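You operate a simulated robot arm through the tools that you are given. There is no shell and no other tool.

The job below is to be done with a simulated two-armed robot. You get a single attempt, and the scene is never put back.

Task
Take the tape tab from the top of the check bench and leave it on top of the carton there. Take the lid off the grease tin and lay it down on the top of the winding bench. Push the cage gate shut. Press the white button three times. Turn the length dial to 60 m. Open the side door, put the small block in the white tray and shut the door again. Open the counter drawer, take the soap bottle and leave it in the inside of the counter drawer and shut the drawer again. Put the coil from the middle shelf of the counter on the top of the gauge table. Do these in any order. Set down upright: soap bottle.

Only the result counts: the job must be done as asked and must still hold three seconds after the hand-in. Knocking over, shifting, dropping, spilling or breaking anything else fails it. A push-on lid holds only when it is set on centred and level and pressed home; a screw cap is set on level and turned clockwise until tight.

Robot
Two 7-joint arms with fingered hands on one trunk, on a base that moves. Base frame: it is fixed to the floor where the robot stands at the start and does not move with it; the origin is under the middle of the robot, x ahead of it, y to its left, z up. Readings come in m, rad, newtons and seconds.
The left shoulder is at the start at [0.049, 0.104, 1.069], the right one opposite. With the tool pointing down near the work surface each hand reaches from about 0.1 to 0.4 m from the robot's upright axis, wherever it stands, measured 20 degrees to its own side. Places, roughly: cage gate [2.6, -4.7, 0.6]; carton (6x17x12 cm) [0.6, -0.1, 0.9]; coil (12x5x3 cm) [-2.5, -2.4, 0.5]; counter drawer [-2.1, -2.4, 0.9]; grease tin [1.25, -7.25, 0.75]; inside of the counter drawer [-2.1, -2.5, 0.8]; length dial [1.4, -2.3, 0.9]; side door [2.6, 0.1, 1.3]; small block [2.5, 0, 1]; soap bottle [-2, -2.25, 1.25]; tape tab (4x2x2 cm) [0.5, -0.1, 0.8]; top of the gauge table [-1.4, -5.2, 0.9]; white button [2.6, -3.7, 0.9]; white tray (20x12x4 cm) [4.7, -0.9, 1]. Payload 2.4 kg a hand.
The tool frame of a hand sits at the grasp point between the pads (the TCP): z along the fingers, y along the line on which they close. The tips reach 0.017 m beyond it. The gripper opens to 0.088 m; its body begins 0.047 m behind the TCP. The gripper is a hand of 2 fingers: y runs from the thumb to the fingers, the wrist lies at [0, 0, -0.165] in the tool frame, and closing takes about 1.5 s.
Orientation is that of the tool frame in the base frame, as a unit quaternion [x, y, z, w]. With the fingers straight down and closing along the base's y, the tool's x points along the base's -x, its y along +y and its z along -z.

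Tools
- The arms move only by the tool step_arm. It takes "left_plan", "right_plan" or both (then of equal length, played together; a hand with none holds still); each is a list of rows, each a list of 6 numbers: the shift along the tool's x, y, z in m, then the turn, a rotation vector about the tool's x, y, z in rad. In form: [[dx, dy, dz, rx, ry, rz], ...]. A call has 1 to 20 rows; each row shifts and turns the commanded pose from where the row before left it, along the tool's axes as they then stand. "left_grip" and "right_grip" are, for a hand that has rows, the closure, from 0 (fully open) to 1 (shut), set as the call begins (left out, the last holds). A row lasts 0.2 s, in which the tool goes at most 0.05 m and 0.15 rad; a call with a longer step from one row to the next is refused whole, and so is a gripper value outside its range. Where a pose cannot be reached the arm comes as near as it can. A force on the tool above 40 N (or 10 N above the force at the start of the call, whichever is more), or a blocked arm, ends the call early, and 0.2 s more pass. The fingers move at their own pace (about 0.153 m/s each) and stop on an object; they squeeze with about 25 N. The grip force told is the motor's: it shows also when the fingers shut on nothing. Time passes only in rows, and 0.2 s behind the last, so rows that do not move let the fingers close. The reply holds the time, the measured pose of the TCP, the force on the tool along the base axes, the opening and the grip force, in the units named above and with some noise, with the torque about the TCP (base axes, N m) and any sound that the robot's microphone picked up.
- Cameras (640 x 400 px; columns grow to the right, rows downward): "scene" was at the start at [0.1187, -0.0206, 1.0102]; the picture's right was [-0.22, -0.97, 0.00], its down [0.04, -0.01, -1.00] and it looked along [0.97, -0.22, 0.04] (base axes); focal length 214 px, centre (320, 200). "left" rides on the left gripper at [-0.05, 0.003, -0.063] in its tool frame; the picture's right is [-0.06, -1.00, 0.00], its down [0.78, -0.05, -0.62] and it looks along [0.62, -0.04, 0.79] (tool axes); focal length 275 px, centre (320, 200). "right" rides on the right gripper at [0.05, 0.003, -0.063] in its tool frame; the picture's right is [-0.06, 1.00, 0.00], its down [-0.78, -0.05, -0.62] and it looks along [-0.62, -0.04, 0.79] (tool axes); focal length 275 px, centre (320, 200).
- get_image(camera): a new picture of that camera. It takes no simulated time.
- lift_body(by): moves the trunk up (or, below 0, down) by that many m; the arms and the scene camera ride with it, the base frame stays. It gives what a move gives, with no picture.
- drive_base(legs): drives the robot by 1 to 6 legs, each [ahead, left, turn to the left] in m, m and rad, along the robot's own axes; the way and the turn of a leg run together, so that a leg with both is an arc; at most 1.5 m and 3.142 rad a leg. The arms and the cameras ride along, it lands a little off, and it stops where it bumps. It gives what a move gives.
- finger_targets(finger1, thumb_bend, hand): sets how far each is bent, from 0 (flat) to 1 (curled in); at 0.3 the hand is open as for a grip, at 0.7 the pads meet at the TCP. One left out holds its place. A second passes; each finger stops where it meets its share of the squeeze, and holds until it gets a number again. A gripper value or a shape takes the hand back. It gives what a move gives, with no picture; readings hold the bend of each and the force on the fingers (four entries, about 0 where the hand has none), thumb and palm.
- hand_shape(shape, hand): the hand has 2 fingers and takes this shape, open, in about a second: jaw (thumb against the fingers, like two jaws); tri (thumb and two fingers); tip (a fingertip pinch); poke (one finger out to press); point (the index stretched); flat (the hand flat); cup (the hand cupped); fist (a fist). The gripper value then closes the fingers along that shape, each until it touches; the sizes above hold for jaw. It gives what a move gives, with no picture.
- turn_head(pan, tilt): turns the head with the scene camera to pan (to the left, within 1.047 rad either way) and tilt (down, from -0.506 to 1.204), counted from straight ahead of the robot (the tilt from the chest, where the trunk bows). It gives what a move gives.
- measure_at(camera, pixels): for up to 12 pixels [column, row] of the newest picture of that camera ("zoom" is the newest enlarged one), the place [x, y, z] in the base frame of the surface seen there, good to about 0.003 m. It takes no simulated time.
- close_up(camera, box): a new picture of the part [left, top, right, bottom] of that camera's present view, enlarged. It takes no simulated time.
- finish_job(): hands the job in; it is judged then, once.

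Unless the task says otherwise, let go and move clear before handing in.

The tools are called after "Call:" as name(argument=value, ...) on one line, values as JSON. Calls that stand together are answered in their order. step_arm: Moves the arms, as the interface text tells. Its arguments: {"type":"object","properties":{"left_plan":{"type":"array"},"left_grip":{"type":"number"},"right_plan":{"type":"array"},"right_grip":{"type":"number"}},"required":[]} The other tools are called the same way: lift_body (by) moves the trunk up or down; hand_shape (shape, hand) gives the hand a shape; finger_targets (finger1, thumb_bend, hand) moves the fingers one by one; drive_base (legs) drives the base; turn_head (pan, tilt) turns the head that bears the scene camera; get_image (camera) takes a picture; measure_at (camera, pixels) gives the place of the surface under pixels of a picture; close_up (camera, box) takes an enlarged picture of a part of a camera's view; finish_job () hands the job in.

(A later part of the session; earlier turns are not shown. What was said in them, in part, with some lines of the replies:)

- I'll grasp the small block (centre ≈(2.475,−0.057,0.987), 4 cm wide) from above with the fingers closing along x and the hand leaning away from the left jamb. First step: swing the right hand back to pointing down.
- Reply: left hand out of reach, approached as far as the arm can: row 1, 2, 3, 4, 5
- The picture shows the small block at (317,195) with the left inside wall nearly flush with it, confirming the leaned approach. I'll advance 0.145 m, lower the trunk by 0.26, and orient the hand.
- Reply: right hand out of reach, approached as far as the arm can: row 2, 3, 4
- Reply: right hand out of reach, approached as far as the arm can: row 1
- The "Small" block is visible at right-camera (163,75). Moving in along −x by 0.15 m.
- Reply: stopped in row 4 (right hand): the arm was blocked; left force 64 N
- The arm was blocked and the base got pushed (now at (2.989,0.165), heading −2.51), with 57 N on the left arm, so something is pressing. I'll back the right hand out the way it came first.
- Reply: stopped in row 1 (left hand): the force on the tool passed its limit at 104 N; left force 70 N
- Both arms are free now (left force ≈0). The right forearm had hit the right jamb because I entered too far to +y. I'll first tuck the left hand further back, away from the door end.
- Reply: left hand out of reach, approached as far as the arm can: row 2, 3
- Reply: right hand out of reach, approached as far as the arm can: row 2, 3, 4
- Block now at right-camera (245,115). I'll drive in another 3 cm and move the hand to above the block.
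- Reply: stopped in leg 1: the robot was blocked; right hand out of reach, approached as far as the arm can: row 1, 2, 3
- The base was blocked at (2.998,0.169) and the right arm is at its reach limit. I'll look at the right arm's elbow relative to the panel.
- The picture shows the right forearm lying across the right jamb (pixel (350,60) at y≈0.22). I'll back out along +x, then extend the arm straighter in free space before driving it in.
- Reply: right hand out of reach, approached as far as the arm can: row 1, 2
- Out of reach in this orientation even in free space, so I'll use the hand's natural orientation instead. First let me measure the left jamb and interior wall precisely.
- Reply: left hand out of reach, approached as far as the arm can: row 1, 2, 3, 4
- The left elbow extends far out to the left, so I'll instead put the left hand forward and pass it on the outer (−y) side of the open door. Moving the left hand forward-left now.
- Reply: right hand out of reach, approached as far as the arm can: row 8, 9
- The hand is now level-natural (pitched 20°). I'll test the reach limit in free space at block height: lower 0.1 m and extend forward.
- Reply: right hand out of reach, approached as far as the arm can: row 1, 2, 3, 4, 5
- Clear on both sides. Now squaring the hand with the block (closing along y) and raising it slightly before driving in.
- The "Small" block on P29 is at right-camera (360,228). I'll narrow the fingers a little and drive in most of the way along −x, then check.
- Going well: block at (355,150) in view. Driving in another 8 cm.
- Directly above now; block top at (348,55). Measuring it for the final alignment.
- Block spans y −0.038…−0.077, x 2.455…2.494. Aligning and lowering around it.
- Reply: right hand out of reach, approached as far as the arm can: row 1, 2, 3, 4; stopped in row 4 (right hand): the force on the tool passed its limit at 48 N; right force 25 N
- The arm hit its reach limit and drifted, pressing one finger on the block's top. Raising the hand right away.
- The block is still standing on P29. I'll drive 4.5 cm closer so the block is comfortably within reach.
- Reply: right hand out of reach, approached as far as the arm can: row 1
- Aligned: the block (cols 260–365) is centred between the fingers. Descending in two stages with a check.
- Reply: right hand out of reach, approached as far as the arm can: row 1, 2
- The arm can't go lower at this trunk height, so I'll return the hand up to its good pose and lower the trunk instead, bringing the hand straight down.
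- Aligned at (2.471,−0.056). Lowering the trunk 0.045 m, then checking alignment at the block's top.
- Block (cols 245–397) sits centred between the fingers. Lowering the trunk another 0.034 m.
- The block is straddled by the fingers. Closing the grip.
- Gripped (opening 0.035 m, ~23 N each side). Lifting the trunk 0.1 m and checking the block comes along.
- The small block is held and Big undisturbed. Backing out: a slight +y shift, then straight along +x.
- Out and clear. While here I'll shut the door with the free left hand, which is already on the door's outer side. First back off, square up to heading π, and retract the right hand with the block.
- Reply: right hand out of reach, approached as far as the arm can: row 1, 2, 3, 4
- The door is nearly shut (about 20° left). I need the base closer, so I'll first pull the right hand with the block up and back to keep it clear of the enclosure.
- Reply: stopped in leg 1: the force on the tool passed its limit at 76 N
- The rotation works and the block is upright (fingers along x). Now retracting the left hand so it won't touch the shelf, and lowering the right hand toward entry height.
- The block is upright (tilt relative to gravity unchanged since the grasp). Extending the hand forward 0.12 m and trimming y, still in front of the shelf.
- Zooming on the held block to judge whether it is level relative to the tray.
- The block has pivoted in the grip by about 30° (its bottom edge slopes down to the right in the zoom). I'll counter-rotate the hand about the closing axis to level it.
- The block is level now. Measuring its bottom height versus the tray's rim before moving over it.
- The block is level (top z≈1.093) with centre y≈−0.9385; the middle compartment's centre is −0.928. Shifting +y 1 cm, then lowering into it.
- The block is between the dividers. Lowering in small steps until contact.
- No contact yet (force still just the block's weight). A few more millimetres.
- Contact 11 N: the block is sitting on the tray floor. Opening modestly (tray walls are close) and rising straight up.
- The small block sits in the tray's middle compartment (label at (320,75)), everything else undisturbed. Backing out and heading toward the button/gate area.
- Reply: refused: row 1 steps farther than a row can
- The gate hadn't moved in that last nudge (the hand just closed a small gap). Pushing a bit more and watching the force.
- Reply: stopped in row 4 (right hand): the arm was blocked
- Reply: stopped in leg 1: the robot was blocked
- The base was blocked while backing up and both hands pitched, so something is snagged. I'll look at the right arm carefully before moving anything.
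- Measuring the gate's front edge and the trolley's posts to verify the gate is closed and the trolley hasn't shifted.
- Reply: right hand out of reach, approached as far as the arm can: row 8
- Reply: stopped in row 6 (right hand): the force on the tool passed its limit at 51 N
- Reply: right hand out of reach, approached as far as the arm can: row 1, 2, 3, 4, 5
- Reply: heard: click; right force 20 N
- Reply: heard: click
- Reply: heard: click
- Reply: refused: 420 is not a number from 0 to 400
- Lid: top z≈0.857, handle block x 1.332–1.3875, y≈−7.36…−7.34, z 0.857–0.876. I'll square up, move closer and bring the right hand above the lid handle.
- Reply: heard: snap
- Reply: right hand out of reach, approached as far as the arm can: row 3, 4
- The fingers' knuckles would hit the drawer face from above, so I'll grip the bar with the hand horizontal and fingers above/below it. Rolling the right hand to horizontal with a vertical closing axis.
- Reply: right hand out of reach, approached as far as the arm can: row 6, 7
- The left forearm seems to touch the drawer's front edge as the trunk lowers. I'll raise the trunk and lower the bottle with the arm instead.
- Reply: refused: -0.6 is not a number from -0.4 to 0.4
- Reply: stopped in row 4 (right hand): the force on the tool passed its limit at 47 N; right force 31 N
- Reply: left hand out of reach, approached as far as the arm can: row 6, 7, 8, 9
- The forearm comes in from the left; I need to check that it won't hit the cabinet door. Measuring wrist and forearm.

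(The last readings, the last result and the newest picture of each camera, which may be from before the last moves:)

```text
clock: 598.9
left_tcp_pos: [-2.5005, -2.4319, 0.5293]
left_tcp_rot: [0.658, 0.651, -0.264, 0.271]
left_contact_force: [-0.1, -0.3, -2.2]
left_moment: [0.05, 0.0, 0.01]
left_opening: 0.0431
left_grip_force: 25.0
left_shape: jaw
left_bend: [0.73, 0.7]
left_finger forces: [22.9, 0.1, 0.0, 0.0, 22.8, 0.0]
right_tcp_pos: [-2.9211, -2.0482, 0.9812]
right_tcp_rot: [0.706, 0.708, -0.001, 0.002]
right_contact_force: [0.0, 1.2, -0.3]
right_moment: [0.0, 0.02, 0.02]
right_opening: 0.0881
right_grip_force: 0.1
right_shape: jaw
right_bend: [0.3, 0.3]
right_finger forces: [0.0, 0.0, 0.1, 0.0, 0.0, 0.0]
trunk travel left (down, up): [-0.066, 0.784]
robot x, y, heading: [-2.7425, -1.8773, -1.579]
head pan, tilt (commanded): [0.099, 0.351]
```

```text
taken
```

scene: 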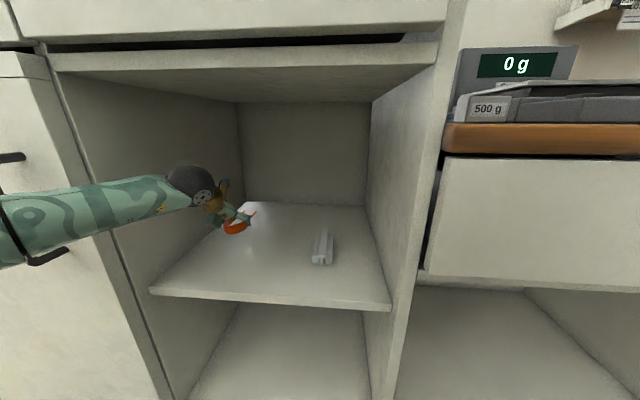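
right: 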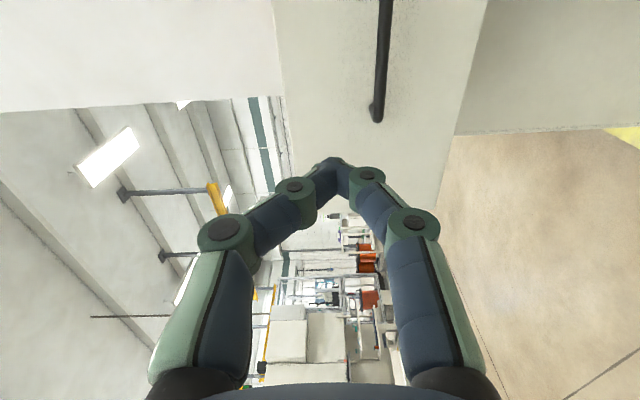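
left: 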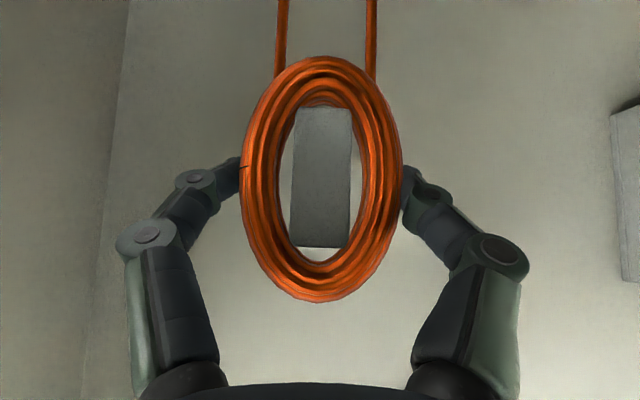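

Coil lifted cleanly. Retreating straight back, raising the trunk, and heading for the gauge table.

Call:
drive_base(legs=[[-0.5, 0.0, 0.0]])

Call:
lift_body(by=0.4)

Call:
lift_body(by=0.25)

Call:
drive_base(legs=[[0.0, 1.4, 0.0], [0.0, 1.35, 0.0]])

Call:
get_image(camera="left")

```text
clock: 601.9
left_tcp_pos: [-2.4909, -1.9223, 0.529]
left_tcp_rot: [0.655, 0.654, -0.263, 0.273]
left_contact_force: [-0.7, 0.0, -1.7]
left_moment: [0.01, 0.01, 0.03]
left_opening: 0.0431
left_grip_force: 25.5
left_shape: jaw
left_bend: [0.73, 0.7]
left_finger forces: [22.7, 0.1, 0.0, 0.0, 22.8, 0.0]
right_tcp_pos: [-2.9175, -1.5425, 0.9818]
right_tcp_rot: [0.703, 0.711, -0.002, 0.002]
right_contact_force: [-0.2, 0.8, 0.9]
right_moment: [0.03, -0.02, -0.02]
right_opening: 0.0879
right_grip_force: 0.0
right_shape: jaw
right_bend: [0.3, 0.3]
right_finger forces: [0.0, 0.1, 0.0, 0.0, 0.0, 0.0]
trunk travel left (down, up): [-0.066, 0.784]
robot x, y, heading: [-2.7409, -1.365, -1.569]
head pan, tilt (commanded): [0.099, 0.351]
```

```text
clock: 605.7
left_tcp_pos: [-2.4927, -1.9214, 0.93]
left_tcp_rot: [0.654, 0.655, -0.262, 0.273]
left_contact_force: [-0.3, -0.1, -1.7]
left_moment: [0.0, 0.0, -0.04]
left_opening: 0.0428
left_grip_force: 25.0
left_shape: jaw
left_bend: [0.73, 0.7]
left_finger forces: [22.8, 0.0, 0.0, 0.1, 22.8, 0.1]
right_tcp_pos: [-2.917, -1.5419, 1.3816]
right_tcp_rot: [0.703, 0.711, -0.002, 0.002]
right_contact_force: [-0.1, 0.9, 0.8]
right_moment: [-0.03, 0.03, 0.01]
right_opening: 0.088
right_grip_force: 0.0
right_shape: jaw
right_bend: [0.3, 0.3]
right_finger forces: [0.0, 0.1, 0.0, 0.0, 0.0, 0.0]
trunk travel left (down, up): [-0.466, 0.384]
robot x, y, heading: [-2.7347, -1.3641, -1.568]
head pan, tilt (commanded): [0.099, 0.351]
```

```text
clock: 608.3
left_tcp_pos: [-2.4914, -1.9209, 1.1793]
left_tcp_rot: [0.654, 0.654, -0.263, 0.274]
left_contact_force: [0.3, 0.4, -1.8]
left_moment: [0.01, 0.03, -0.01]
left_opening: 0.0432
left_grip_force: 25.1
left_shape: jaw
left_bend: [0.73, 0.7]
left_finger forces: [22.8, 0.0, 0.0, 0.0, 22.8, 0.0]
right_tcp_pos: [-2.917, -1.5429, 1.6309]
right_tcp_rot: [0.704, 0.71, -0.001, 0.001]
right_contact_force: [0.6, 0.4, -0.9]
right_moment: [-0.01, 0.03, 0.01]
right_opening: 0.0881
right_grip_force: 0.0
right_shape: jaw
right_bend: [0.3, 0.3]
right_finger forces: [0.1, 0.1, 0.0, 0.0, 0.0, 0.0]
trunk travel left (down, up): [-0.716, 0.134]
robot x, y, heading: [-2.7409, -1.3658, -1.569]
head pan, tilt (commanded): [0.099, 0.351]
```

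```text
clock: 621.7
left_tcp_pos: [0.2995, -1.8602, 1.1797]
left_tcp_rot: [0.641, 0.667, -0.258, 0.278]
left_contact_force: [0.0, -0.7, -1.2]
left_moment: [-0.01, 0.02, 0.01]
left_opening: 0.043
left_grip_force: 24.4
left_shape: jaw
left_bend: [0.73, 0.7]
left_finger forces: [22.8, 0.0, 0.0, 0.1, 22.8, 0.0]
right_tcp_pos: [-0.1406, -1.4987, 1.6313]
right_tcp_rot: [0.688, 0.726, -0.002, 0.002]
right_contact_force: [0.0, 0.7, 0.3]
right_moment: [-0.01, 0.01, 0.0]
right_opening: 0.0881
right_grip_force: 0.1
right_shape: jaw
right_bend: [0.3, 0.3]
right_finger forces: [0.0, 0.0, 0.0, 0.0, 0.0, 0.0]
trunk travel left (down, up): [-0.716, 0.134]
robot x, y, heading: [0.0265, -1.3128, -1.525]
head pan, tilt (commanded): [0.099, 0.351]
```

```text
taken
```

left: 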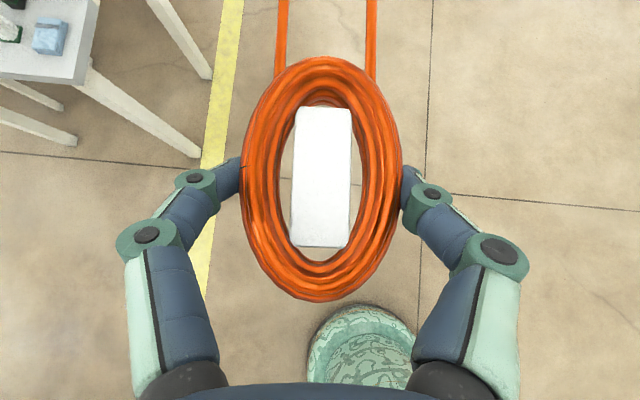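

Holding well. Squaring the heading, shifting away from the loader table, and driving south toward the gauge table.

Call:
drive_base(legs=[[0.0, -0.4, -0.046], [1.4, 0.0, 0.0]])

Call:
get_image(camera="scene")

```text
clock: 630.8
left_tcp_pos: [-0.13, -3.2732, 1.1796]
left_tcp_rot: [0.656, 0.653, -0.263, 0.273]
left_contact_force: [0.0, -0.9, -0.7]
left_moment: [0.01, 0.0, -0.03]
left_opening: 0.0431
left_grip_force: 25.4
left_shape: jaw
left_bend: [0.73, 0.7]
left_finger forces: [22.8, 0.0, 0.0, 0.0, 22.8, 0.0]
right_tcp_pos: [-0.5525, -2.8944, 1.6313]
right_tcp_rot: [0.704, 0.71, -0.002, 0.002]
right_contact_force: [1.2, 1.1, -0.7]
right_moment: [-0.02, 0.01, -0.03]
right_opening: 0.088
right_grip_force: 0.0
right_shape: jaw
right_bend: [0.3, 0.3]
right_finger forces: [0.0, 0.0, 0.0, 0.0, 0.0, 0.0]
trunk travel left (down, up): [-0.716, 0.134]
robot x, y, heading: [-0.3707, -2.7161, -1.57]
head pan, tilt (commanded): [0.099, 0.351]
```

```text
taken
```

scene: 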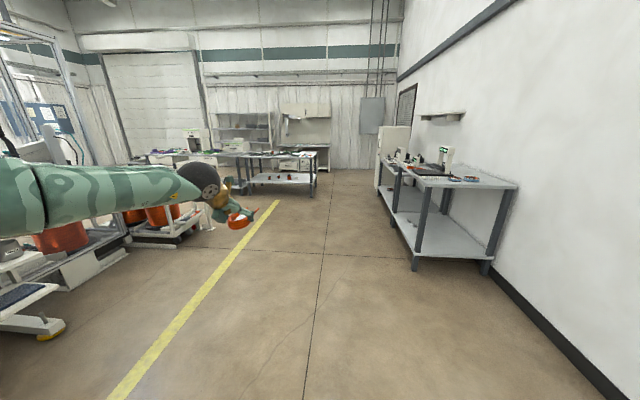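

The gauge table is on the right at (455,175). Measuring it and the rack on the left.

Call:
measure_at(camera="scene", pixels=[[125, 255], [60, 325], [415, 185], [510, 185], [470, 180], [440, 172], [395, 160], [460, 178], [445, 155], [480, 183], [430, 178], [490, 175]])

Call:
close_up(camera="scene", box=[370, 120, 530, 220])

```text
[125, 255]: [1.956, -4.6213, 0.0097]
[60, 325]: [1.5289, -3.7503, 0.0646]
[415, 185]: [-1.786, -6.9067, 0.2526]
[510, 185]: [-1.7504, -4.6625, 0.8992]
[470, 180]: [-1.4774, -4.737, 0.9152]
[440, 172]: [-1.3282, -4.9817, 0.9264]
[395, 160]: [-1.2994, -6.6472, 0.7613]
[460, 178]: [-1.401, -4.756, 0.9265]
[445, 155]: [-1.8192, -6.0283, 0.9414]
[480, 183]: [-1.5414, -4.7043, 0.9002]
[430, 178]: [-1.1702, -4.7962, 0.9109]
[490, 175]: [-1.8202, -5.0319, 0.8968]
```

```text
4.00 times, centred on (450, 170) of scene
```

zoom: 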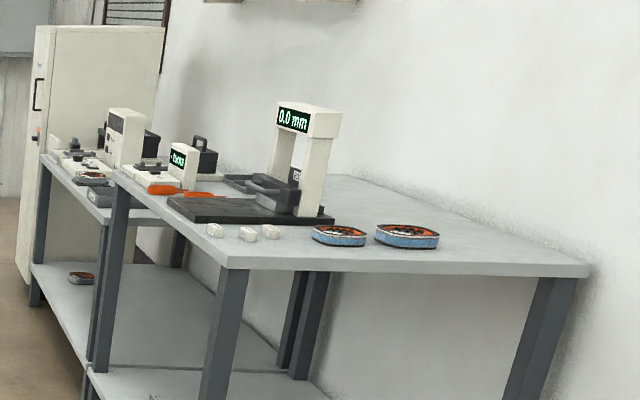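

The near end of the gauge table has a few small items. I'll go to its front side with the camera high to pick a free spot.

Call:
drive_base(legs=[[1.3, 0.3, 0.0], [0.6, 0.0, 0.0]])

Call:
drive_base(legs=[[0.0, 0.0, -1.571]])

Call:
turn_head(pan=0.1, tilt=0.5)

Call:
get_image(camera="scene")

```text
clock: 640.3
left_tcp_pos: [0.1836, -5.1455, 1.1804]
left_tcp_rot: [0.654, 0.654, -0.263, 0.273]
left_contact_force: [0.2, -0.8, -0.7]
left_moment: [-0.01, -0.01, 0.0]
left_opening: 0.0434
left_grip_force: 24.8
left_shape: jaw
left_bend: [0.73, 0.7]
left_finger forces: [22.8, 0.0, 0.0, 0.0, 22.8, 0.1]
right_tcp_pos: [-0.2438, -4.7682, 1.6314]
right_tcp_rot: [0.702, 0.712, -0.002, 0.003]
right_contact_force: [-0.2, 0.1, -0.5]
right_moment: [0.02, -0.03, 0.0]
right_opening: 0.088
right_grip_force: 0.1
right_shape: jaw
right_bend: [0.3, 0.3]
right_finger forces: [0.0, 0.0, 0.0, 0.1, 0.0, 0.0]
trunk travel left (down, up): [-0.716, 0.134]
robot x, y, heading: [-0.0647, -4.5889, -1.568]
head pan, tilt (commanded): [0.099, 0.351]
```

```text
clock: 644.6
left_tcp_pos: [-0.6225, -4.8314, 1.1803]
left_tcp_rot: [0.925, -0.004, -0.38, 0.005]
left_contact_force: [-0.5, -0.1, -1.8]
left_moment: [0.0, -0.02, 0.0]
left_opening: 0.0427
left_grip_force: 25.6
left_shape: jaw
left_bend: [0.73, 0.7]
left_finger forces: [22.7, 0.0, 0.0, 0.0, 22.8, 0.0]
right_tcp_pos: [-0.2411, -4.4095, 1.6317]
right_tcp_rot: [1.0, 0.002, -0.003, 0.0]
right_contact_force: [-0.6, 0.0, -0.3]
right_moment: [0.01, 0.01, -0.02]
right_opening: 0.0882
right_grip_force: 0.0
right_shape: jaw
right_bend: [0.3, 0.3]
right_finger forces: [0.0, 0.0, 0.1, 0.0, 0.0, 0.0]
trunk travel left (down, up): [-0.716, 0.134]
robot x, y, heading: [-0.0671, -4.5879, 3.14]
head pan, tilt (commanded): [0.099, 0.351]
```

```text
clock: 645.3
left_tcp_pos: [-0.6245, -4.8317, 1.1796]
left_tcp_rot: [0.926, -0.004, -0.378, 0.006]
left_contact_force: [-0.3, -0.4, -1.0]
left_moment: [-0.01, -0.03, 0.0]
left_opening: 0.043
left_grip_force: 24.9
left_shape: jaw
left_bend: [0.73, 0.7]
left_finger forces: [22.7, 0.0, 0.0, 0.0, 22.8, 0.1]
right_tcp_pos: [-0.2419, -4.4093, 1.63]
right_tcp_rot: [1.0, 0.002, -0.003, 0.0]
right_contact_force: [-0.5, -0.4, -0.5]
right_moment: [-0.01, -0.01, -0.01]
right_opening: 0.088
right_grip_force: 0.0
right_shape: jaw
right_bend: [0.3, 0.3]
right_finger forces: [0.0, 0.0, 0.1, 0.0, 0.0, 0.0]
trunk travel left (down, up): [-0.716, 0.134]
robot x, y, heading: [-0.0644, -4.5852, 3.139]
head pan, tilt (commanded): [0.099, 0.499]
```

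```text
taken
```

scene: 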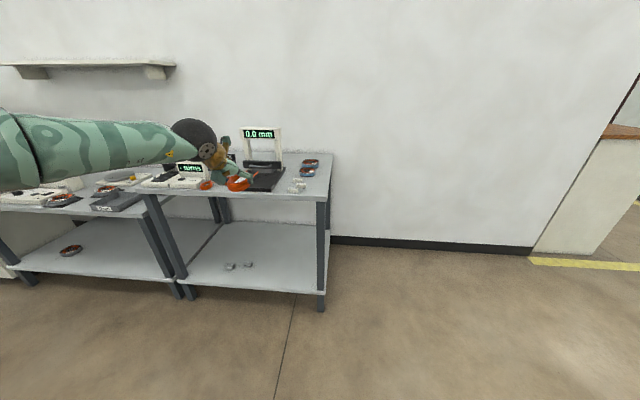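

Call:
close_up(camera="scene", box=[140, 110, 350, 230])

Call:
measure_at(camera="zoom", pixels=[[470, 230], [490, 240], [510, 150], [510, 175], [380, 210], [420, 180], [550, 200], [560, 130], [430, 250], [330, 250], [450, 150], [480, 200]])

```text
3.05 times, centred on (245, 170) of scene
```

zoom: 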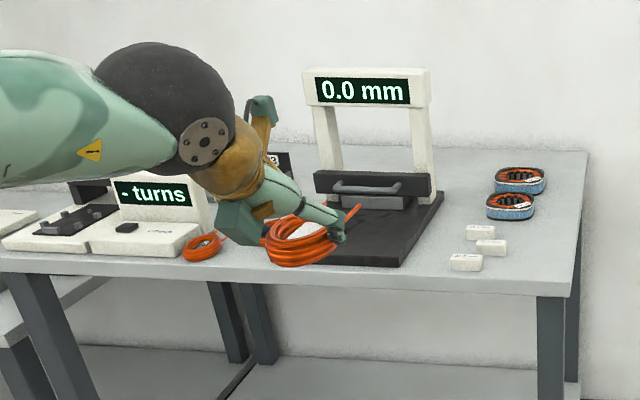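

```text
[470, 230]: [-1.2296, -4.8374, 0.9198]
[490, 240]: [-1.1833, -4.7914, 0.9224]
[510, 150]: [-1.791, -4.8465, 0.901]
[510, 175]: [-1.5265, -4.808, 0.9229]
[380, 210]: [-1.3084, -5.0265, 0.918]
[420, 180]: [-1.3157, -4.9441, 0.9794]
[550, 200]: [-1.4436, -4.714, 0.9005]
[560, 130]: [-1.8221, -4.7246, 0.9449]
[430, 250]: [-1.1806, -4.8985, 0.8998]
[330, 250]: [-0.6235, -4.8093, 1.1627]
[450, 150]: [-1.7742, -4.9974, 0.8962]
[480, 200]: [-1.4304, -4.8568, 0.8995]
```

Free strip along the table's near end (y −4.67…−4.77). Measuring the neighbouring items' edges to confirm it's wide enough for the coil.

Call:
measure_at(camera="zoom", pixels=[[483, 262], [506, 246], [495, 232], [452, 262], [545, 182], [534, 208], [490, 210], [560, 270], [575, 200], [530, 260], [520, 240], [547, 175]])

```text
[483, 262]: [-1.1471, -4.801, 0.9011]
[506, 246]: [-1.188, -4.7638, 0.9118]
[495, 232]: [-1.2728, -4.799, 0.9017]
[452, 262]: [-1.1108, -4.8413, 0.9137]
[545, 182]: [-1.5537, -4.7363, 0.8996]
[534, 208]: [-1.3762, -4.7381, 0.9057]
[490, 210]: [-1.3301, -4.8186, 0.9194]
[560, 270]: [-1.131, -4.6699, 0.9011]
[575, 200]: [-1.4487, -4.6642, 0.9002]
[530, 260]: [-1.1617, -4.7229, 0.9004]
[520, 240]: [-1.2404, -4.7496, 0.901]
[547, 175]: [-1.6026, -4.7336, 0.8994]
```

There's room for the coil centred at about (−1.17,−4.70). Driving into position above it.

Call:
drive_base(legs=[[0.0, -0.129, 0.0], [0.45, 0.0, 0.0]])

Call:
lift_body(by=-0.15)

Call:
get_image(camera="left")

Call:
get_image(camera="scene")

```text
clock: 648.8
left_tcp_pos: [-1.0655, -4.7008, 1.18]
left_tcp_rot: [0.926, -0.006, -0.378, 0.005]
left_contact_force: [-0.2, 0.1, -1.7]
left_moment: [0.04, -0.02, -0.02]
left_opening: 0.0431
left_grip_force: 24.8
left_shape: jaw
left_bend: [0.73, 0.7]
left_finger forces: [22.8, 0.0, 0.0, 0.0, 22.8, 0.1]
right_tcp_pos: [-0.6826, -4.2797, 1.631]
right_tcp_rot: [1.0, 0.0, -0.003, 0.001]
right_contact_force: [0.2, 0.1, 0.2]
right_moment: [0.0, -0.02, 0.01]
right_opening: 0.0879
right_grip_force: 0.0
right_shape: jaw
right_bend: [0.3, 0.3]
right_finger forces: [0.0, 0.0, 0.0, 0.0, 0.0, 0.0]
trunk travel left (down, up): [-0.716, 0.134]
robot x, y, heading: [-0.5058, -4.4584, 3.132]
head pan, tilt (commanded): [0.099, 0.499]
```

```text
clock: 650.6
left_tcp_pos: [-1.0652, -4.7009, 1.0295]
left_tcp_rot: [0.925, -0.007, -0.38, 0.005]
left_contact_force: [0.4, 0.4, -1.2]
left_moment: [0.02, -0.05, -0.04]
left_opening: 0.0429
left_grip_force: 24.8
left_shape: jaw
left_bend: [0.73, 0.7]
left_finger forces: [22.8, 0.0, 0.0, 0.0, 22.9, 0.1]
right_tcp_pos: [-0.6817, -4.281, 1.481]
right_tcp_rot: [1.0, 0.0, -0.003, 0.0]
right_contact_force: [-0.1, 0.4, 0.4]
right_moment: [0.01, -0.01, 0.0]
right_opening: 0.0878
right_grip_force: 0.0
right_shape: jaw
right_bend: [0.3, 0.3]
right_finger forces: [0.0, 0.0, 0.0, 0.1, 0.0, 0.0]
trunk travel left (down, up): [-0.566, 0.284]
robot x, y, heading: [-0.5064, -4.4585, 3.132]
head pan, tilt (commanded): [0.099, 0.499]
```

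```text
taken
```

left: 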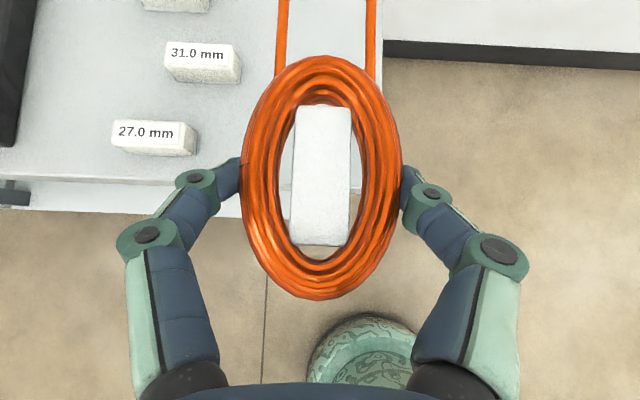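

```text
taken
```

scene: 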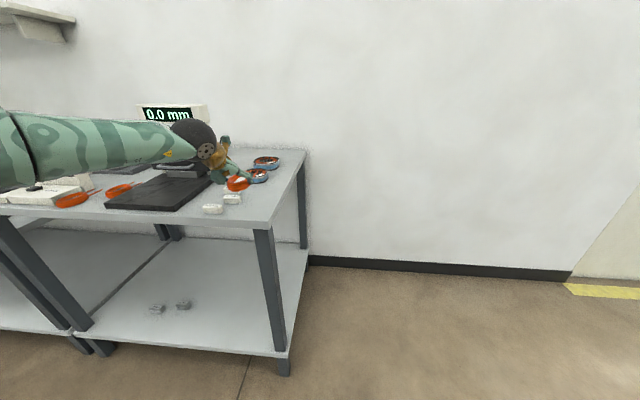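

The hand camera gives a clear view: gauge blocks at left, table edge at column ~385. Measuring them, then advancing 9.5 cm.

Call:
measure_at(camera="left", pixels=[[241, 70], [196, 140], [383, 80], [330, 60], [120, 205], [250, 190], [210, 8], [400, 180], [245, 180]])

Call:
drive_base(legs=[[0.09, 0.0, 0.008]])

Call:
get_image(camera="left")

```text
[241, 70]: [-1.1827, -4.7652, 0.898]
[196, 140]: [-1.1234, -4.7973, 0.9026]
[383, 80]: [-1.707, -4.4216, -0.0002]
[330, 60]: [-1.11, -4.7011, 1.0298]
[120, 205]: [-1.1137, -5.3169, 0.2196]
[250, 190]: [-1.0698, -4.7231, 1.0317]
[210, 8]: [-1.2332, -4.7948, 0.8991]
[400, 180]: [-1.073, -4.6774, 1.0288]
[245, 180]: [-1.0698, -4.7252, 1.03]
```

```text
clock: 651.7
left_tcp_pos: [-1.1542, -4.7037, 1.0286]
left_tcp_rot: [0.926, -0.002, -0.378, 0.007]
left_contact_force: [0.2, 0.1, -1.9]
left_moment: [0.0, 0.0, 0.01]
left_opening: 0.0431
left_grip_force: 24.9
left_shape: jaw
left_bend: [0.73, 0.7]
left_finger forces: [22.8, 0.0, 0.0, 0.0, 22.8, 0.0]
right_tcp_pos: [-0.7744, -4.2806, 1.4814]
right_tcp_rot: [1.0, 0.004, -0.003, 0.0]
right_contact_force: [0.6, 0.0, -0.4]
right_moment: [-0.03, 0.02, -0.02]
right_opening: 0.0881
right_grip_force: 0.0
right_shape: jaw
right_bend: [0.3, 0.3]
right_finger forces: [0.0, 0.0, 0.0, 0.0, 0.0, 0.0]
trunk travel left (down, up): [-0.566, 0.284]
robot x, y, heading: [-0.5939, -4.4604, 3.139]
head pan, tilt (commanded): [0.099, 0.499]
```

```text
taken
```

left: 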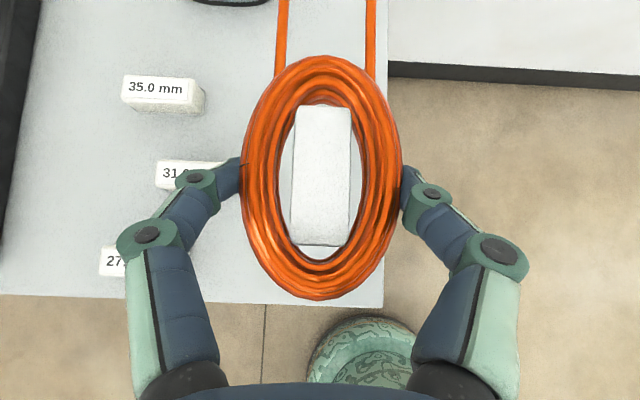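

Coil is over the free strip. Lowering the trunk toward the table surface.

Call:
lift_body(by=-0.09)

Call:
get_image(camera="left")

Call:
close_up(camera="scene", box=[150, 100, 330, 240])

```text
clock: 652.9
left_tcp_pos: [-1.153, -4.7051, 0.9398]
left_tcp_rot: [0.925, -0.002, -0.38, 0.007]
left_contact_force: [-0.2, -0.4, -1.8]
left_moment: [0.04, 0.0, -0.03]
left_opening: 0.0428
left_grip_force: 24.8
left_shape: jaw
left_bend: [0.73, 0.7]
left_finger forces: [22.8, 0.0, 0.1, 0.0, 22.8, 0.1]
right_tcp_pos: [-0.7716, -4.281, 1.3915]
right_tcp_rot: [1.0, 0.004, -0.004, -0.001]
right_contact_force: [-0.4, -0.4, -0.7]
right_moment: [-0.02, 0.01, -0.03]
right_opening: 0.0878
right_grip_force: 0.0
right_shape: jaw
right_bend: [0.3, 0.3]
right_finger forces: [0.1, 0.0, 0.1, 0.0, 0.0, 0.0]
trunk travel left (down, up): [-0.476, 0.374]
robot x, y, heading: [-0.5959, -4.4593, 3.141]
head pan, tilt (commanded): [0.099, 0.499]
```

```text
taken
```

left: 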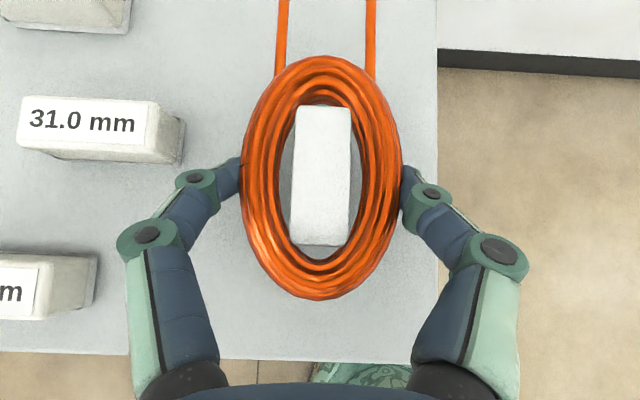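

```text
2.86 times, centred on (240, 170) of scene
```

zoom: 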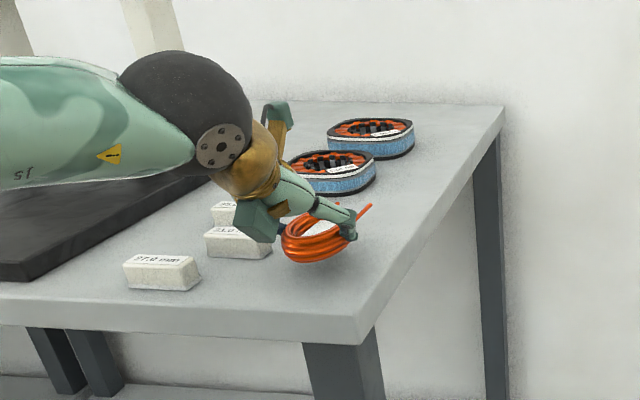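

Clear of the gauge blocks. Lowering the last ~18 mm in small steps.

Call:
lift_body(by=-0.012)

Call:
lift_body(by=-0.004)

Call:
lift_body(by=-0.003)

```text
clock: 653.5
left_tcp_pos: [-1.1527, -4.7038, 0.9276]
left_tcp_rot: [0.925, -0.002, -0.38, 0.007]
left_contact_force: [0.0, 0.1, -1.5]
left_moment: [-0.03, -0.03, 0.01]
left_opening: 0.0428
left_grip_force: 25.3
left_shape: jaw
left_bend: [0.73, 0.7]
left_finger forces: [22.8, 0.1, 0.0, 0.0, 22.8, 0.0]
right_tcp_pos: [-0.7728, -4.2803, 1.3783]
right_tcp_rot: [1.0, 0.004, -0.003, 0.0]
right_contact_force: [0.3, -0.3, -0.1]
right_moment: [-0.03, -0.01, 0.01]
right_opening: 0.0879
right_grip_force: 0.0
right_shape: jaw
right_bend: [0.3, 0.3]
right_finger forces: [0.0, 0.0, 0.1, 0.1, 0.1, 0.0]
trunk travel left (down, up): [-0.464, 0.386]
robot x, y, heading: [-0.5945, -4.4601, 3.144]
head pan, tilt (commanded): [0.099, 0.499]
```

```text
clock: 654.0
left_tcp_pos: [-1.1529, -4.7051, 0.9234]
left_tcp_rot: [0.925, -0.002, -0.379, 0.007]
left_contact_force: [-0.4, 0.7, -1.9]
left_moment: [-0.01, -0.03, 0.04]
left_opening: 0.0428
left_grip_force: 25.1
left_shape: jaw
left_bend: [0.73, 0.7]
left_finger forces: [22.8, 0.0, 0.0, 0.1, 22.8, 0.0]
right_tcp_pos: [-0.7731, -4.2803, 1.3751]
right_tcp_rot: [1.0, 0.004, -0.003, 0.0]
right_contact_force: [0.0, -0.7, 0.1]
right_moment: [0.02, 0.02, -0.01]
right_opening: 0.0879
right_grip_force: 0.0
right_shape: jaw
right_bend: [0.3, 0.3]
right_finger forces: [0.0, 0.0, 0.0, 0.1, 0.0, 0.0]
trunk travel left (down, up): [-0.46, 0.39]
robot x, y, heading: [-0.5982, -4.4578, 3.139]
head pan, tilt (commanded): [0.099, 0.499]
```

```text
clock: 654.6
left_tcp_pos: [-1.1545, -4.7041, 0.9201]
left_tcp_rot: [0.926, -0.002, -0.378, 0.006]
left_contact_force: [-0.6, 1.3, -1.7]
left_moment: [0.01, -0.02, 0.03]
left_opening: 0.0431
left_grip_force: 25.3
left_shape: jaw
left_bend: [0.73, 0.7]
left_finger forces: [22.7, 0.0, 0.0, 0.0, 22.7, 0.0]
right_tcp_pos: [-0.7723, -4.2809, 1.3726]
right_tcp_rot: [1.0, 0.004, -0.003, -0.001]
right_contact_force: [0.1, -0.3, 0.0]
right_moment: [-0.01, 0.03, 0.0]
right_opening: 0.0878
right_grip_force: 0.1
right_shape: jaw
right_bend: [0.3, 0.3]
right_finger forces: [0.1, 0.0, 0.0, 0.0, 0.1, 0.0]
trunk travel left (down, up): [-0.457, 0.393]
robot x, y, heading: [-0.5983, -4.4589, 3.142]
head pan, tilt (commanded): [0.099, 0.499]
```

Call:
lift_body(by=-0.002)

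Call:
lift_body(by=-0.002)

Call:
get_image(camera="left")

```text
clock: 655.1
left_tcp_pos: [-1.1519, -4.704, 0.9194]
left_tcp_rot: [0.925, -0.002, -0.38, 0.007]
left_contact_force: [0.6, 0.4, 3.1]
left_moment: [-0.01, 0.03, 0.02]
left_opening: 0.043
left_grip_force: 25.0
left_shape: jaw
left_bend: [0.73, 0.7]
left_finger forces: [23.2, 0.0, 0.0, 0.0, 23.3, 0.0]
right_tcp_pos: [-0.7717, -4.2813, 1.3692]
right_tcp_rot: [1.0, 0.004, -0.003, -0.001]
right_contact_force: [-0.3, -0.8, -0.5]
right_moment: [0.02, 0.02, -0.01]
right_opening: 0.0879
right_grip_force: 0.0
right_shape: jaw
right_bend: [0.3, 0.3]
right_finger forces: [0.0, 0.0, 0.0, 0.2, 0.0, 0.1]
trunk travel left (down, up): [-0.455, 0.395]
robot x, y, heading: [-0.5967, -4.4604, 3.142]
head pan, tilt (commanded): [0.099, 0.499]
```

```text
clock: 655.6
left_tcp_pos: [-1.1532, -4.705, 0.919]
left_tcp_rot: [0.924, -0.002, -0.382, 0.007]
left_contact_force: [-1.1, -0.8, 11.1]
left_moment: [0.07, 0.1, 0.01]
left_opening: 0.0424
left_grip_force: 24.9
left_shape: jaw
left_bend: [0.73, 0.7]
left_finger forces: [24.3, 0.1, 0.0, 0.0, 23.7, 0.0]
right_tcp_pos: [-0.7721, -4.2796, 1.3676]
right_tcp_rot: [1.0, 0.002, -0.003, -0.001]
right_contact_force: [0.1, -0.2, -0.2]
right_moment: [0.0, 0.02, 0.0]
right_opening: 0.0879
right_grip_force: 0.0
right_shape: jaw
right_bend: [0.3, 0.3]
right_finger forces: [0.0, 0.0, 0.0, 0.0, 0.1, 0.1]
trunk travel left (down, up): [-0.453, 0.397]
robot x, y, heading: [-0.5973, -4.4585, 3.142]
head pan, tilt (commanded): [0.099, 0.499]
```

```text
taken
```

left: 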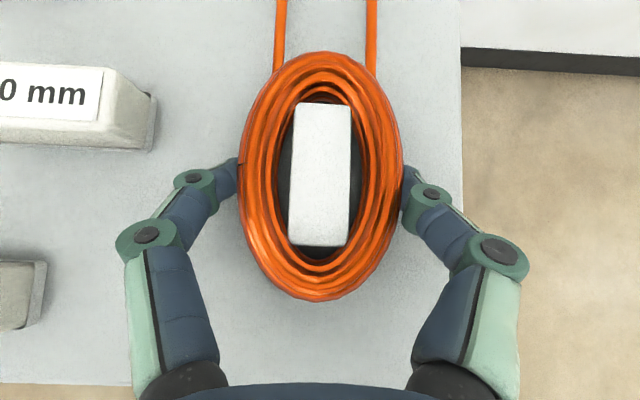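

Contact 11 N; the coil rests on the table. Easing off, opening modestly, then withdrawing back-and-up along the hand's axis.

Call:
lift_body(by=0.002)

Call:
step_arm(left_plan=[[0, 0, 0, 0, 0, 0], [0, 0, 0, 0, 0, 0], [0, 0, 0, 0, 0, 0]], left_grip=0.32)

Call:
get_image(camera="left")

```text
clock: 656.1
left_tcp_pos: [-1.1528, -4.7043, 0.9187]
left_tcp_rot: [0.925, -0.003, -0.38, 0.006]
left_contact_force: [-2.9, -0.4, 8.1]
left_moment: [0.03, 0.08, 0.02]
left_opening: 0.0427
left_grip_force: 24.7
left_shape: jaw
left_bend: [0.73, 0.7]
left_finger forces: [24.1, 0.0, 0.1, 0.0, 23.7, 0.0]
right_tcp_pos: [-0.7723, -4.2798, 1.3692]
right_tcp_rot: [1.0, 0.004, -0.003, 0.0]
right_contact_force: [-0.3, -0.2, 0.5]
right_moment: [-0.01, -0.03, 0.0]
right_opening: 0.0882
right_grip_force: 0.0
right_shape: jaw
right_bend: [0.3, 0.3]
right_finger forces: [0.0, 0.1, 0.0, 0.0, 0.0, 0.1]
trunk travel left (down, up): [-0.455, 0.395]
robot x, y, heading: [-0.5975, -4.4582, 3.137]
head pan, tilt (commanded): [0.099, 0.499]
```

```text
clock: 656.9
left_tcp_pos: [-1.1525, -4.7047, 0.9184]
left_tcp_rot: [0.925, -0.003, -0.379, 0.006]
left_contact_force: [0.5, 0.5, 0.2]
left_moment: [-0.03, -0.01, 0.01]
left_opening: 0.0597
left_grip_force: 0.0
left_shape: jaw
left_bend: [0.69, 0.66]
left_finger forces: [0.0, 0.0, 0.0, 0.1, 0.0, 0.0]
right_tcp_pos: [-0.7724, -4.2808, 1.3696]
right_tcp_rot: [1.0, 0.004, -0.004, 0.0]
right_contact_force: [0.1, 0.8, 0.5]
right_moment: [-0.01, -0.01, -0.03]
right_opening: 0.088
right_grip_force: 0.0
right_shape: jaw
right_bend: [0.3, 0.3]
right_finger forces: [0.0, 0.1, 0.0, 0.0, 0.0, 0.0]
trunk travel left (down, up): [-0.455, 0.395]
robot x, y, heading: [-0.5955, -4.4629, 3.145]
head pan, tilt (commanded): [0.099, 0.499]
```

```text
taken
```

left: 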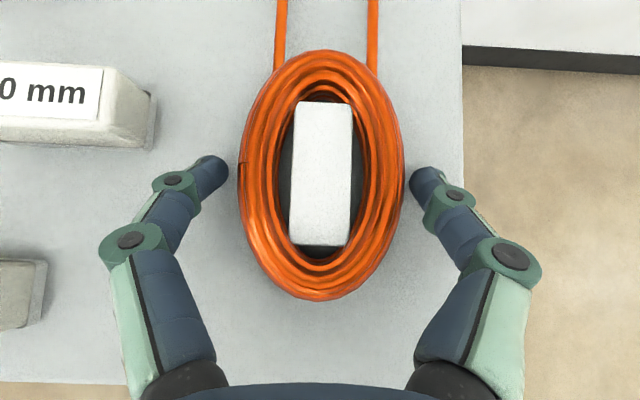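

Released cleanly. Withdrawing the hand up and back, then backing the base away.

Call:
step_arm(left_plan=[[-0.01, 0, -0.02, 0, 0, 0], [-0.01, 0, -0.04, 0, 0, 0], [-0.01, 0, -0.045, 0, 0, 0]])

Call:
lift_body(by=0.15)

Call:
drive_base(legs=[[-0.5, 0.0, 0.0]])

Call:
get_image(camera="scene")

Call:
close_up(camera="scene", box=[160, 110, 360, 230])

```text
clock: 657.7
left_tcp_pos: [-1.1016, -4.7044, 1.0141]
left_tcp_rot: [0.925, -0.002, -0.38, 0.007]
left_contact_force: [0.6, -0.6, 0.5]
left_moment: [-0.04, -0.02, -0.01]
left_opening: 0.0596
left_grip_force: 0.1
left_shape: jaw
left_bend: [0.69, 0.66]
left_finger forces: [0.1, 0.0, 0.1, 0.0, 0.1, 0.1]
right_tcp_pos: [-0.7719, -4.2811, 1.3704]
right_tcp_rot: [1.0, 0.004, -0.004, 0.001]
right_contact_force: [-0.4, 0.6, -0.1]
right_moment: [0.03, -0.06, 0.0]
right_opening: 0.0881
right_grip_force: 0.1
right_shape: jaw
right_bend: [0.3, 0.3]
right_finger forces: [0.0, 0.0, 0.0, 0.0, 0.0, 0.0]
trunk travel left (down, up): [-0.455, 0.395]
robot x, y, heading: [-0.5947, -4.4612, 3.139]
head pan, tilt (commanded): [0.099, 0.499]
```

```text
clock: 659.5
left_tcp_pos: [-1.1005, -4.7025, 1.1627]
left_tcp_rot: [0.925, -0.002, -0.379, 0.007]
left_contact_force: [1.0, 0.2, 0.2]
left_moment: [0.03, 0.02, 0.0]
left_opening: 0.0596
left_grip_force: 0.1
left_shape: jaw
left_bend: [0.69, 0.66]
left_finger forces: [0.1, 0.0, 0.1, 0.0, 0.1, 0.0]
right_tcp_pos: [-0.773, -4.2809, 1.5189]
right_tcp_rot: [1.0, 0.004, -0.004, 0.001]
right_contact_force: [-0.3, -1.1, 0.3]
right_moment: [0.01, -0.04, 0.0]
right_opening: 0.0881
right_grip_force: 0.0
right_shape: jaw
right_bend: [0.3, 0.3]
right_finger forces: [0.1, 0.0, 0.0, 0.0, 0.1, 0.0]
trunk travel left (down, up): [-0.605, 0.245]
robot x, y, heading: [-0.5995, -4.4595, 3.142]
head pan, tilt (commanded): [0.099, 0.499]
```

```text
clock: 662.4
left_tcp_pos: [-0.6016, -4.7046, 1.1659]
left_tcp_rot: [0.925, 0.0, -0.379, 0.007]
left_contact_force: [-0.3, 0.3, 0.0]
left_moment: [-0.01, 0.03, -0.02]
left_opening: 0.0593
left_grip_force: 0.1
left_shape: jaw
left_bend: [0.69, 0.66]
left_finger forces: [0.1, 0.1, 0.1, 0.0, 0.0, 0.0]
right_tcp_pos: [-0.2746, -4.2816, 1.5206]
right_tcp_rot: [1.0, 0.006, -0.004, 0.0]
right_contact_force: [-0.2, -0.7, -0.1]
right_moment: [0.03, 0.0, -0.01]
right_opening: 0.088
right_grip_force: 0.0
right_shape: jaw
right_bend: [0.3, 0.3]
right_finger forces: [0.0, 0.1, 0.0, 0.0, 0.1, 0.1]
trunk travel left (down, up): [-0.605, 0.245]
robot x, y, heading: [-0.0961, -4.4616, -3.137]
head pan, tilt (commanded): [0.099, 0.499]
```

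```text
taken
```

scene: 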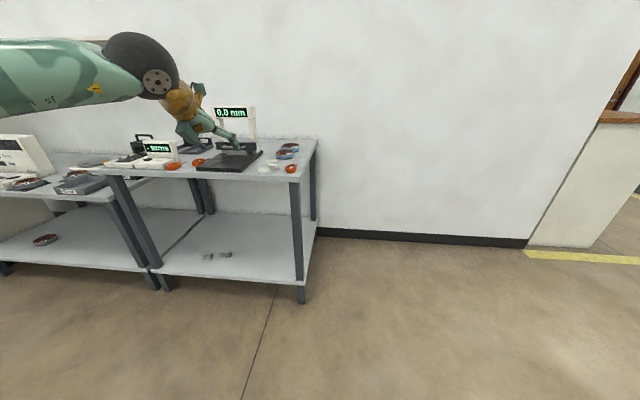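

```text
3.20 times, centred on (260, 170) of scene
```

zoom: 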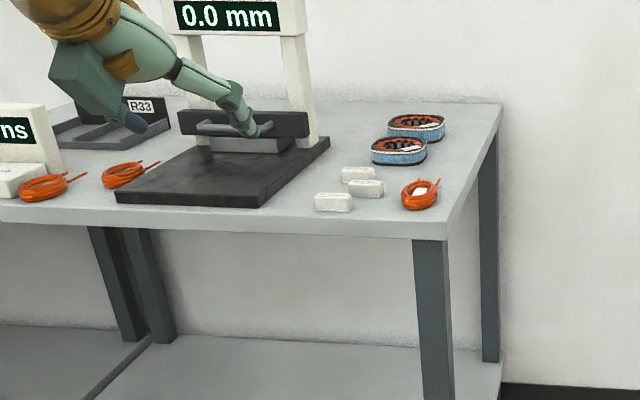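

The coil lies on the gauge table at zoom (420,193), neighbours undisturbed. I'll make a short check tour (tab, dial, side door) before handing in; driving north first.

Call:
drive_base(legs=[[0.0, 0.0, -1.571], [1.4, 0.0, 0.0], [1.4, 0.0, 0.0]])

Call:
turn_head(pan=-0.3, tilt=0.4)

Call:
get_image(camera="scene")

```text
clock: 680.0
left_tcp_pos: [-0.2024, -1.1146, 1.1644]
left_tcp_rot: [-0.639, 0.67, 0.267, 0.268]
left_contact_force: [-0.3, 0.1, 0.3]
left_moment: [-0.02, 0.03, -0.01]
left_opening: 0.0597
left_grip_force: 0.1
left_shape: jaw
left_bend: [0.69, 0.66]
left_finger forces: [0.0, 0.0, 0.0, 0.1, 0.0, 0.0]
right_tcp_pos: [0.2063, -1.4619, 1.5196]
right_tcp_rot: [-0.694, 0.72, 0.002, 0.002]
right_contact_force: [0.0, 0.1, 0.4]
right_moment: [0.0, 0.0, 0.01]
right_opening: 0.0881
right_grip_force: 0.1
right_shape: jaw
right_bend: [0.3, 0.3]
right_finger forces: [0.0, 0.0, 0.0, 0.0, 0.1, 0.1]
trunk travel left (down, up): [-0.605, 0.245]
robot x, y, heading: [0.0229, -1.6292, 1.525]
head pan, tilt (commanded): [0.099, 0.499]
```

```text
clock: 680.9
left_tcp_pos: [-0.2021, -1.1145, 1.1639]
left_tcp_rot: [-0.639, 0.67, 0.266, 0.268]
left_contact_force: [-0.3, 0.4, -0.3]
left_moment: [-0.03, -0.01, 0.02]
left_opening: 0.0596
left_grip_force: 0.1
left_shape: jaw
left_bend: [0.69, 0.66]
left_finger forces: [0.0, 0.0, 0.1, 0.0, 0.0, 0.0]
right_tcp_pos: [0.2054, -1.4606, 1.5195]
right_tcp_rot: [-0.694, 0.72, 0.002, 0.003]
right_contact_force: [1.3, 0.8, -0.8]
right_moment: [-0.01, -0.02, -0.01]
right_opening: 0.0882
right_grip_force: 0.1
right_shape: jaw
right_bend: [0.3, 0.3]
right_finger forces: [0.0, 0.0, 0.0, 0.0, 0.0, 0.0]
trunk travel left (down, up): [-0.605, 0.245]
robot x, y, heading: [0.0167, -1.6329, 1.527]
head pan, tilt (commanded): [-0.3, 0.4]
```

```text
taken
```

scene: 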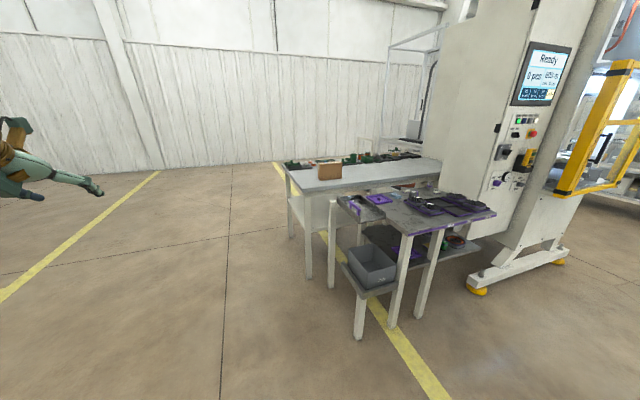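

Call:
close_up(camera="scene", box=[280, 140, 380, 200])

Call:
drive_base(legs=[[0.05, 0.0, -1.527], [1.3, 0.0, 0.0]])

Call:
turn_head(pan=-0.7, tilt=0.5)

Call:
get_image(camera="scene")

```text
6.40 times, centred on (330, 170) of scene
```

zoom: 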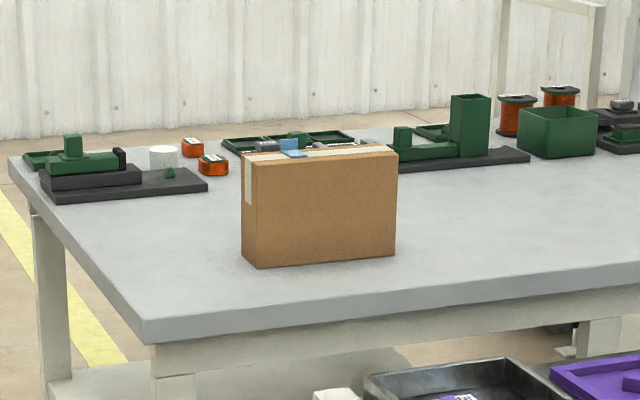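

```text
clock: 691.0
left_tcp_pos: [1.8199, -1.314, 1.1639]
left_tcp_rot: [-0.01, 0.925, 0.012, 0.379]
left_contact_force: [0.3, -0.3, -0.2]
left_moment: [-0.02, 0.0, -0.02]
left_opening: 0.0596
left_grip_force: 0.1
left_shape: jaw
left_bend: [0.69, 0.66]
left_finger forces: [0.1, 0.0, 0.0, 0.1, 0.0, 0.1]
right_tcp_pos: [1.5051, -1.7451, 1.5206]
right_tcp_rot: [-0.017, 1.0, 0.0, 0.003]
right_contact_force: [0.1, -0.2, 0.4]
right_moment: [-0.01, 0.0, 0.01]
right_opening: 0.0884
right_grip_force: 0.1
right_shape: jaw
right_bend: [0.3, 0.3]
right_finger forces: [0.0, 0.0, 0.0, 0.0, 0.0, 0.1]
trunk travel left (down, up): [-0.605, 0.245]
robot x, y, heading: [1.3243, -1.5697, 0.028]
head pan, tilt (commanded): [-0.3, 0.4]
```

```text
clock: 691.9
left_tcp_pos: [1.8204, -1.3136, 1.1642]
left_tcp_rot: [-0.01, 0.925, 0.011, 0.378]
left_contact_force: [-0.4, 0.0, 0.2]
left_moment: [0.0, 0.01, -0.01]
left_opening: 0.0597
left_grip_force: 0.1
left_shape: jaw
left_bend: [0.69, 0.66]
left_finger forces: [0.0, 0.1, 0.0, 0.0, 0.0, 0.1]
right_tcp_pos: [1.506, -1.745, 1.519]
right_tcp_rot: [-0.018, 1.0, 0.001, 0.004]
right_contact_force: [0.5, 0.5, 0.1]
right_moment: [0.04, 0.02, 0.0]
right_opening: 0.0878
right_grip_force: 0.0
right_shape: jaw
right_bend: [0.3, 0.3]
right_finger forces: [0.1, 0.0, 0.1, 0.0, 0.0, 0.0]
trunk travel left (down, up): [-0.605, 0.245]
robot x, y, heading: [1.3247, -1.5709, 0.029]
head pan, tilt (commanded): [-0.7, 0.499]
```

```text
taken
```

scene: 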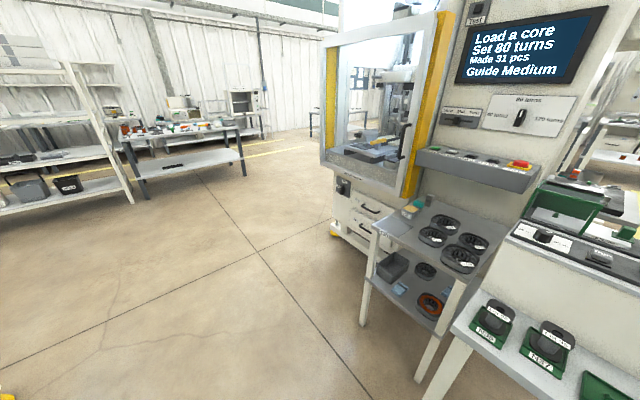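

The tab is still centred on the carton. Continuing down the aisle to view the side door.

Call:
drive_base(legs=[[0.0, 0.0, -0.028], [1.4, 0.0, 0.0], [0.65, 0.0, 0.0], [0.0, 0.0, 1.95]])

Call:
turn_head(pan=0.0, tilt=0.2)

Call:
get_image(camera="scene")

```text
clock: 707.1
left_tcp_pos: [2.9744, -1.1982, 1.1653]
left_tcp_rot: [0.76, -0.528, -0.316, -0.21]
left_contact_force: [-0.5, -0.5, 0.7]
left_moment: [0.0, 0.02, 0.02]
left_opening: 0.0597
left_grip_force: 0.0
left_shape: jaw
left_bend: [0.69, 0.66]
left_finger forces: [0.1, 0.0, 0.0, 0.1, 0.0, 0.0]
right_tcp_pos: [3.4845, -1.3553, 1.5202]
right_tcp_rot: [0.825, -0.565, -0.002, -0.002]
right_contact_force: [0.7, 0.3, 0.2]
right_moment: [0.01, 0.03, -0.01]
right_opening: 0.0883
right_grip_force: 0.0
right_shape: jaw
right_bend: [0.3, 0.3]
right_finger forces: [0.0, 0.1, 0.1, 0.1, 0.0, 0.0]
trunk travel left (down, up): [-0.605, 0.245]
robot x, y, heading: [3.3822, -1.5837, 1.93]
head pan, tilt (commanded): [-0.7, 0.499]
```

```text
clock: 708.2
left_tcp_pos: [2.9747, -1.1983, 1.1649]
left_tcp_rot: [0.76, -0.528, -0.316, -0.211]
left_contact_force: [0.4, -0.5, 1.3]
left_moment: [-0.01, -0.02, 0.01]
left_opening: 0.0593
left_grip_force: 0.1
left_shape: jaw
left_bend: [0.69, 0.66]
left_finger forces: [0.0, 0.1, 0.1, 0.0, 0.0, 0.0]
right_tcp_pos: [3.4855, -1.3545, 1.5203]
right_tcp_rot: [0.824, -0.566, -0.003, -0.002]
right_contact_force: [0.8, 0.4, 0.3]
right_moment: [0.01, -0.03, 0.01]
right_opening: 0.0881
right_grip_force: 0.1
right_shape: jaw
right_bend: [0.3, 0.3]
right_finger forces: [0.0, 0.0, 0.0, 0.0, 0.0, 0.1]
trunk travel left (down, up): [-0.605, 0.245]
robot x, y, heading: [3.3798, -1.5845, 1.93]
head pan, tilt (commanded): [0.0, 0.201]
```

```text
taken
```

scene: 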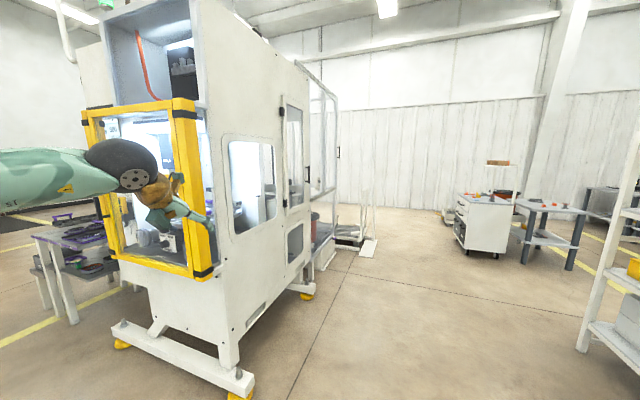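

The side door at (293,155) seems flush. Enlarging to confirm.

Call:
close_up(camera="scene", box=[250, 80, 350, 240])

Call:
measure_at(camera="scene", pixels=[[301, 130], [302, 160], [287, 130], [288, 200], [303, 195], [280, 150], [308, 172]])

```text
2.50 times, centred on (300, 160) of scene
```

zoom: 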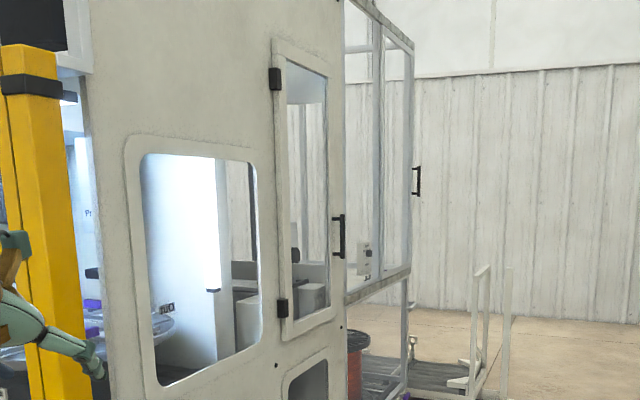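

```text
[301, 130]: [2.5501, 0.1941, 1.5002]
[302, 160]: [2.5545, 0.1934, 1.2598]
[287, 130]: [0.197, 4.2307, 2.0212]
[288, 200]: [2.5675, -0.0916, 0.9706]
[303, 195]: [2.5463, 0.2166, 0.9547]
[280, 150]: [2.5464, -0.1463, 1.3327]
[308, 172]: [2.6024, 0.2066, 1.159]
```

All checks pass: the side door is flush (handle at x≈2.602), tab on the carton, dial at 60 m, and both hands are empty and clear. Handing in.

Call:
finish_job()

```text
The job is handed in.
```

I finished every part of the job and handed it in. No pass or fail result has come back yet.

| Task | Result | How I know |
|---|---|---|
| Tape tab on the carton | Resting centred on top | Seen again at the end |
| Grease tin lid | Lying flat on the winding bench, tin undisturbed | Seen after placing |
| Cage gate | Slid shut against its stop, front edge flush with the cage post | Pushed until it stopped firmly |
| White button | Pressed three times | Three separate clicks heard |
| Length dial | Pointer on the 60 m mark | Seen after turning; the loader looked untouched when I passed it near the end |
| Small block | In the middle compartment of the white tray | Seen after placing |
| Side door | Shut and flush | Measured again at the end |
| Soap bottle | Stood upright in the counter drawer, drawer shut | Seen upright with the drawer open; not checked after closing |
| Coil | On the gauge table | Seen after placing |

- **Soap bottle:** I pushed the drawer shut slowly, so the bottle should still be upright. I did not reopen the drawer to confirm it.
- **Bumps along the way:** while reaching into the side-door cabinet, my arms pressed against the door frame and the open door. While pushing the gate, my right hand caught near the cage post. I saw no damage afterwards, and the trolley beside the gate had not moved.
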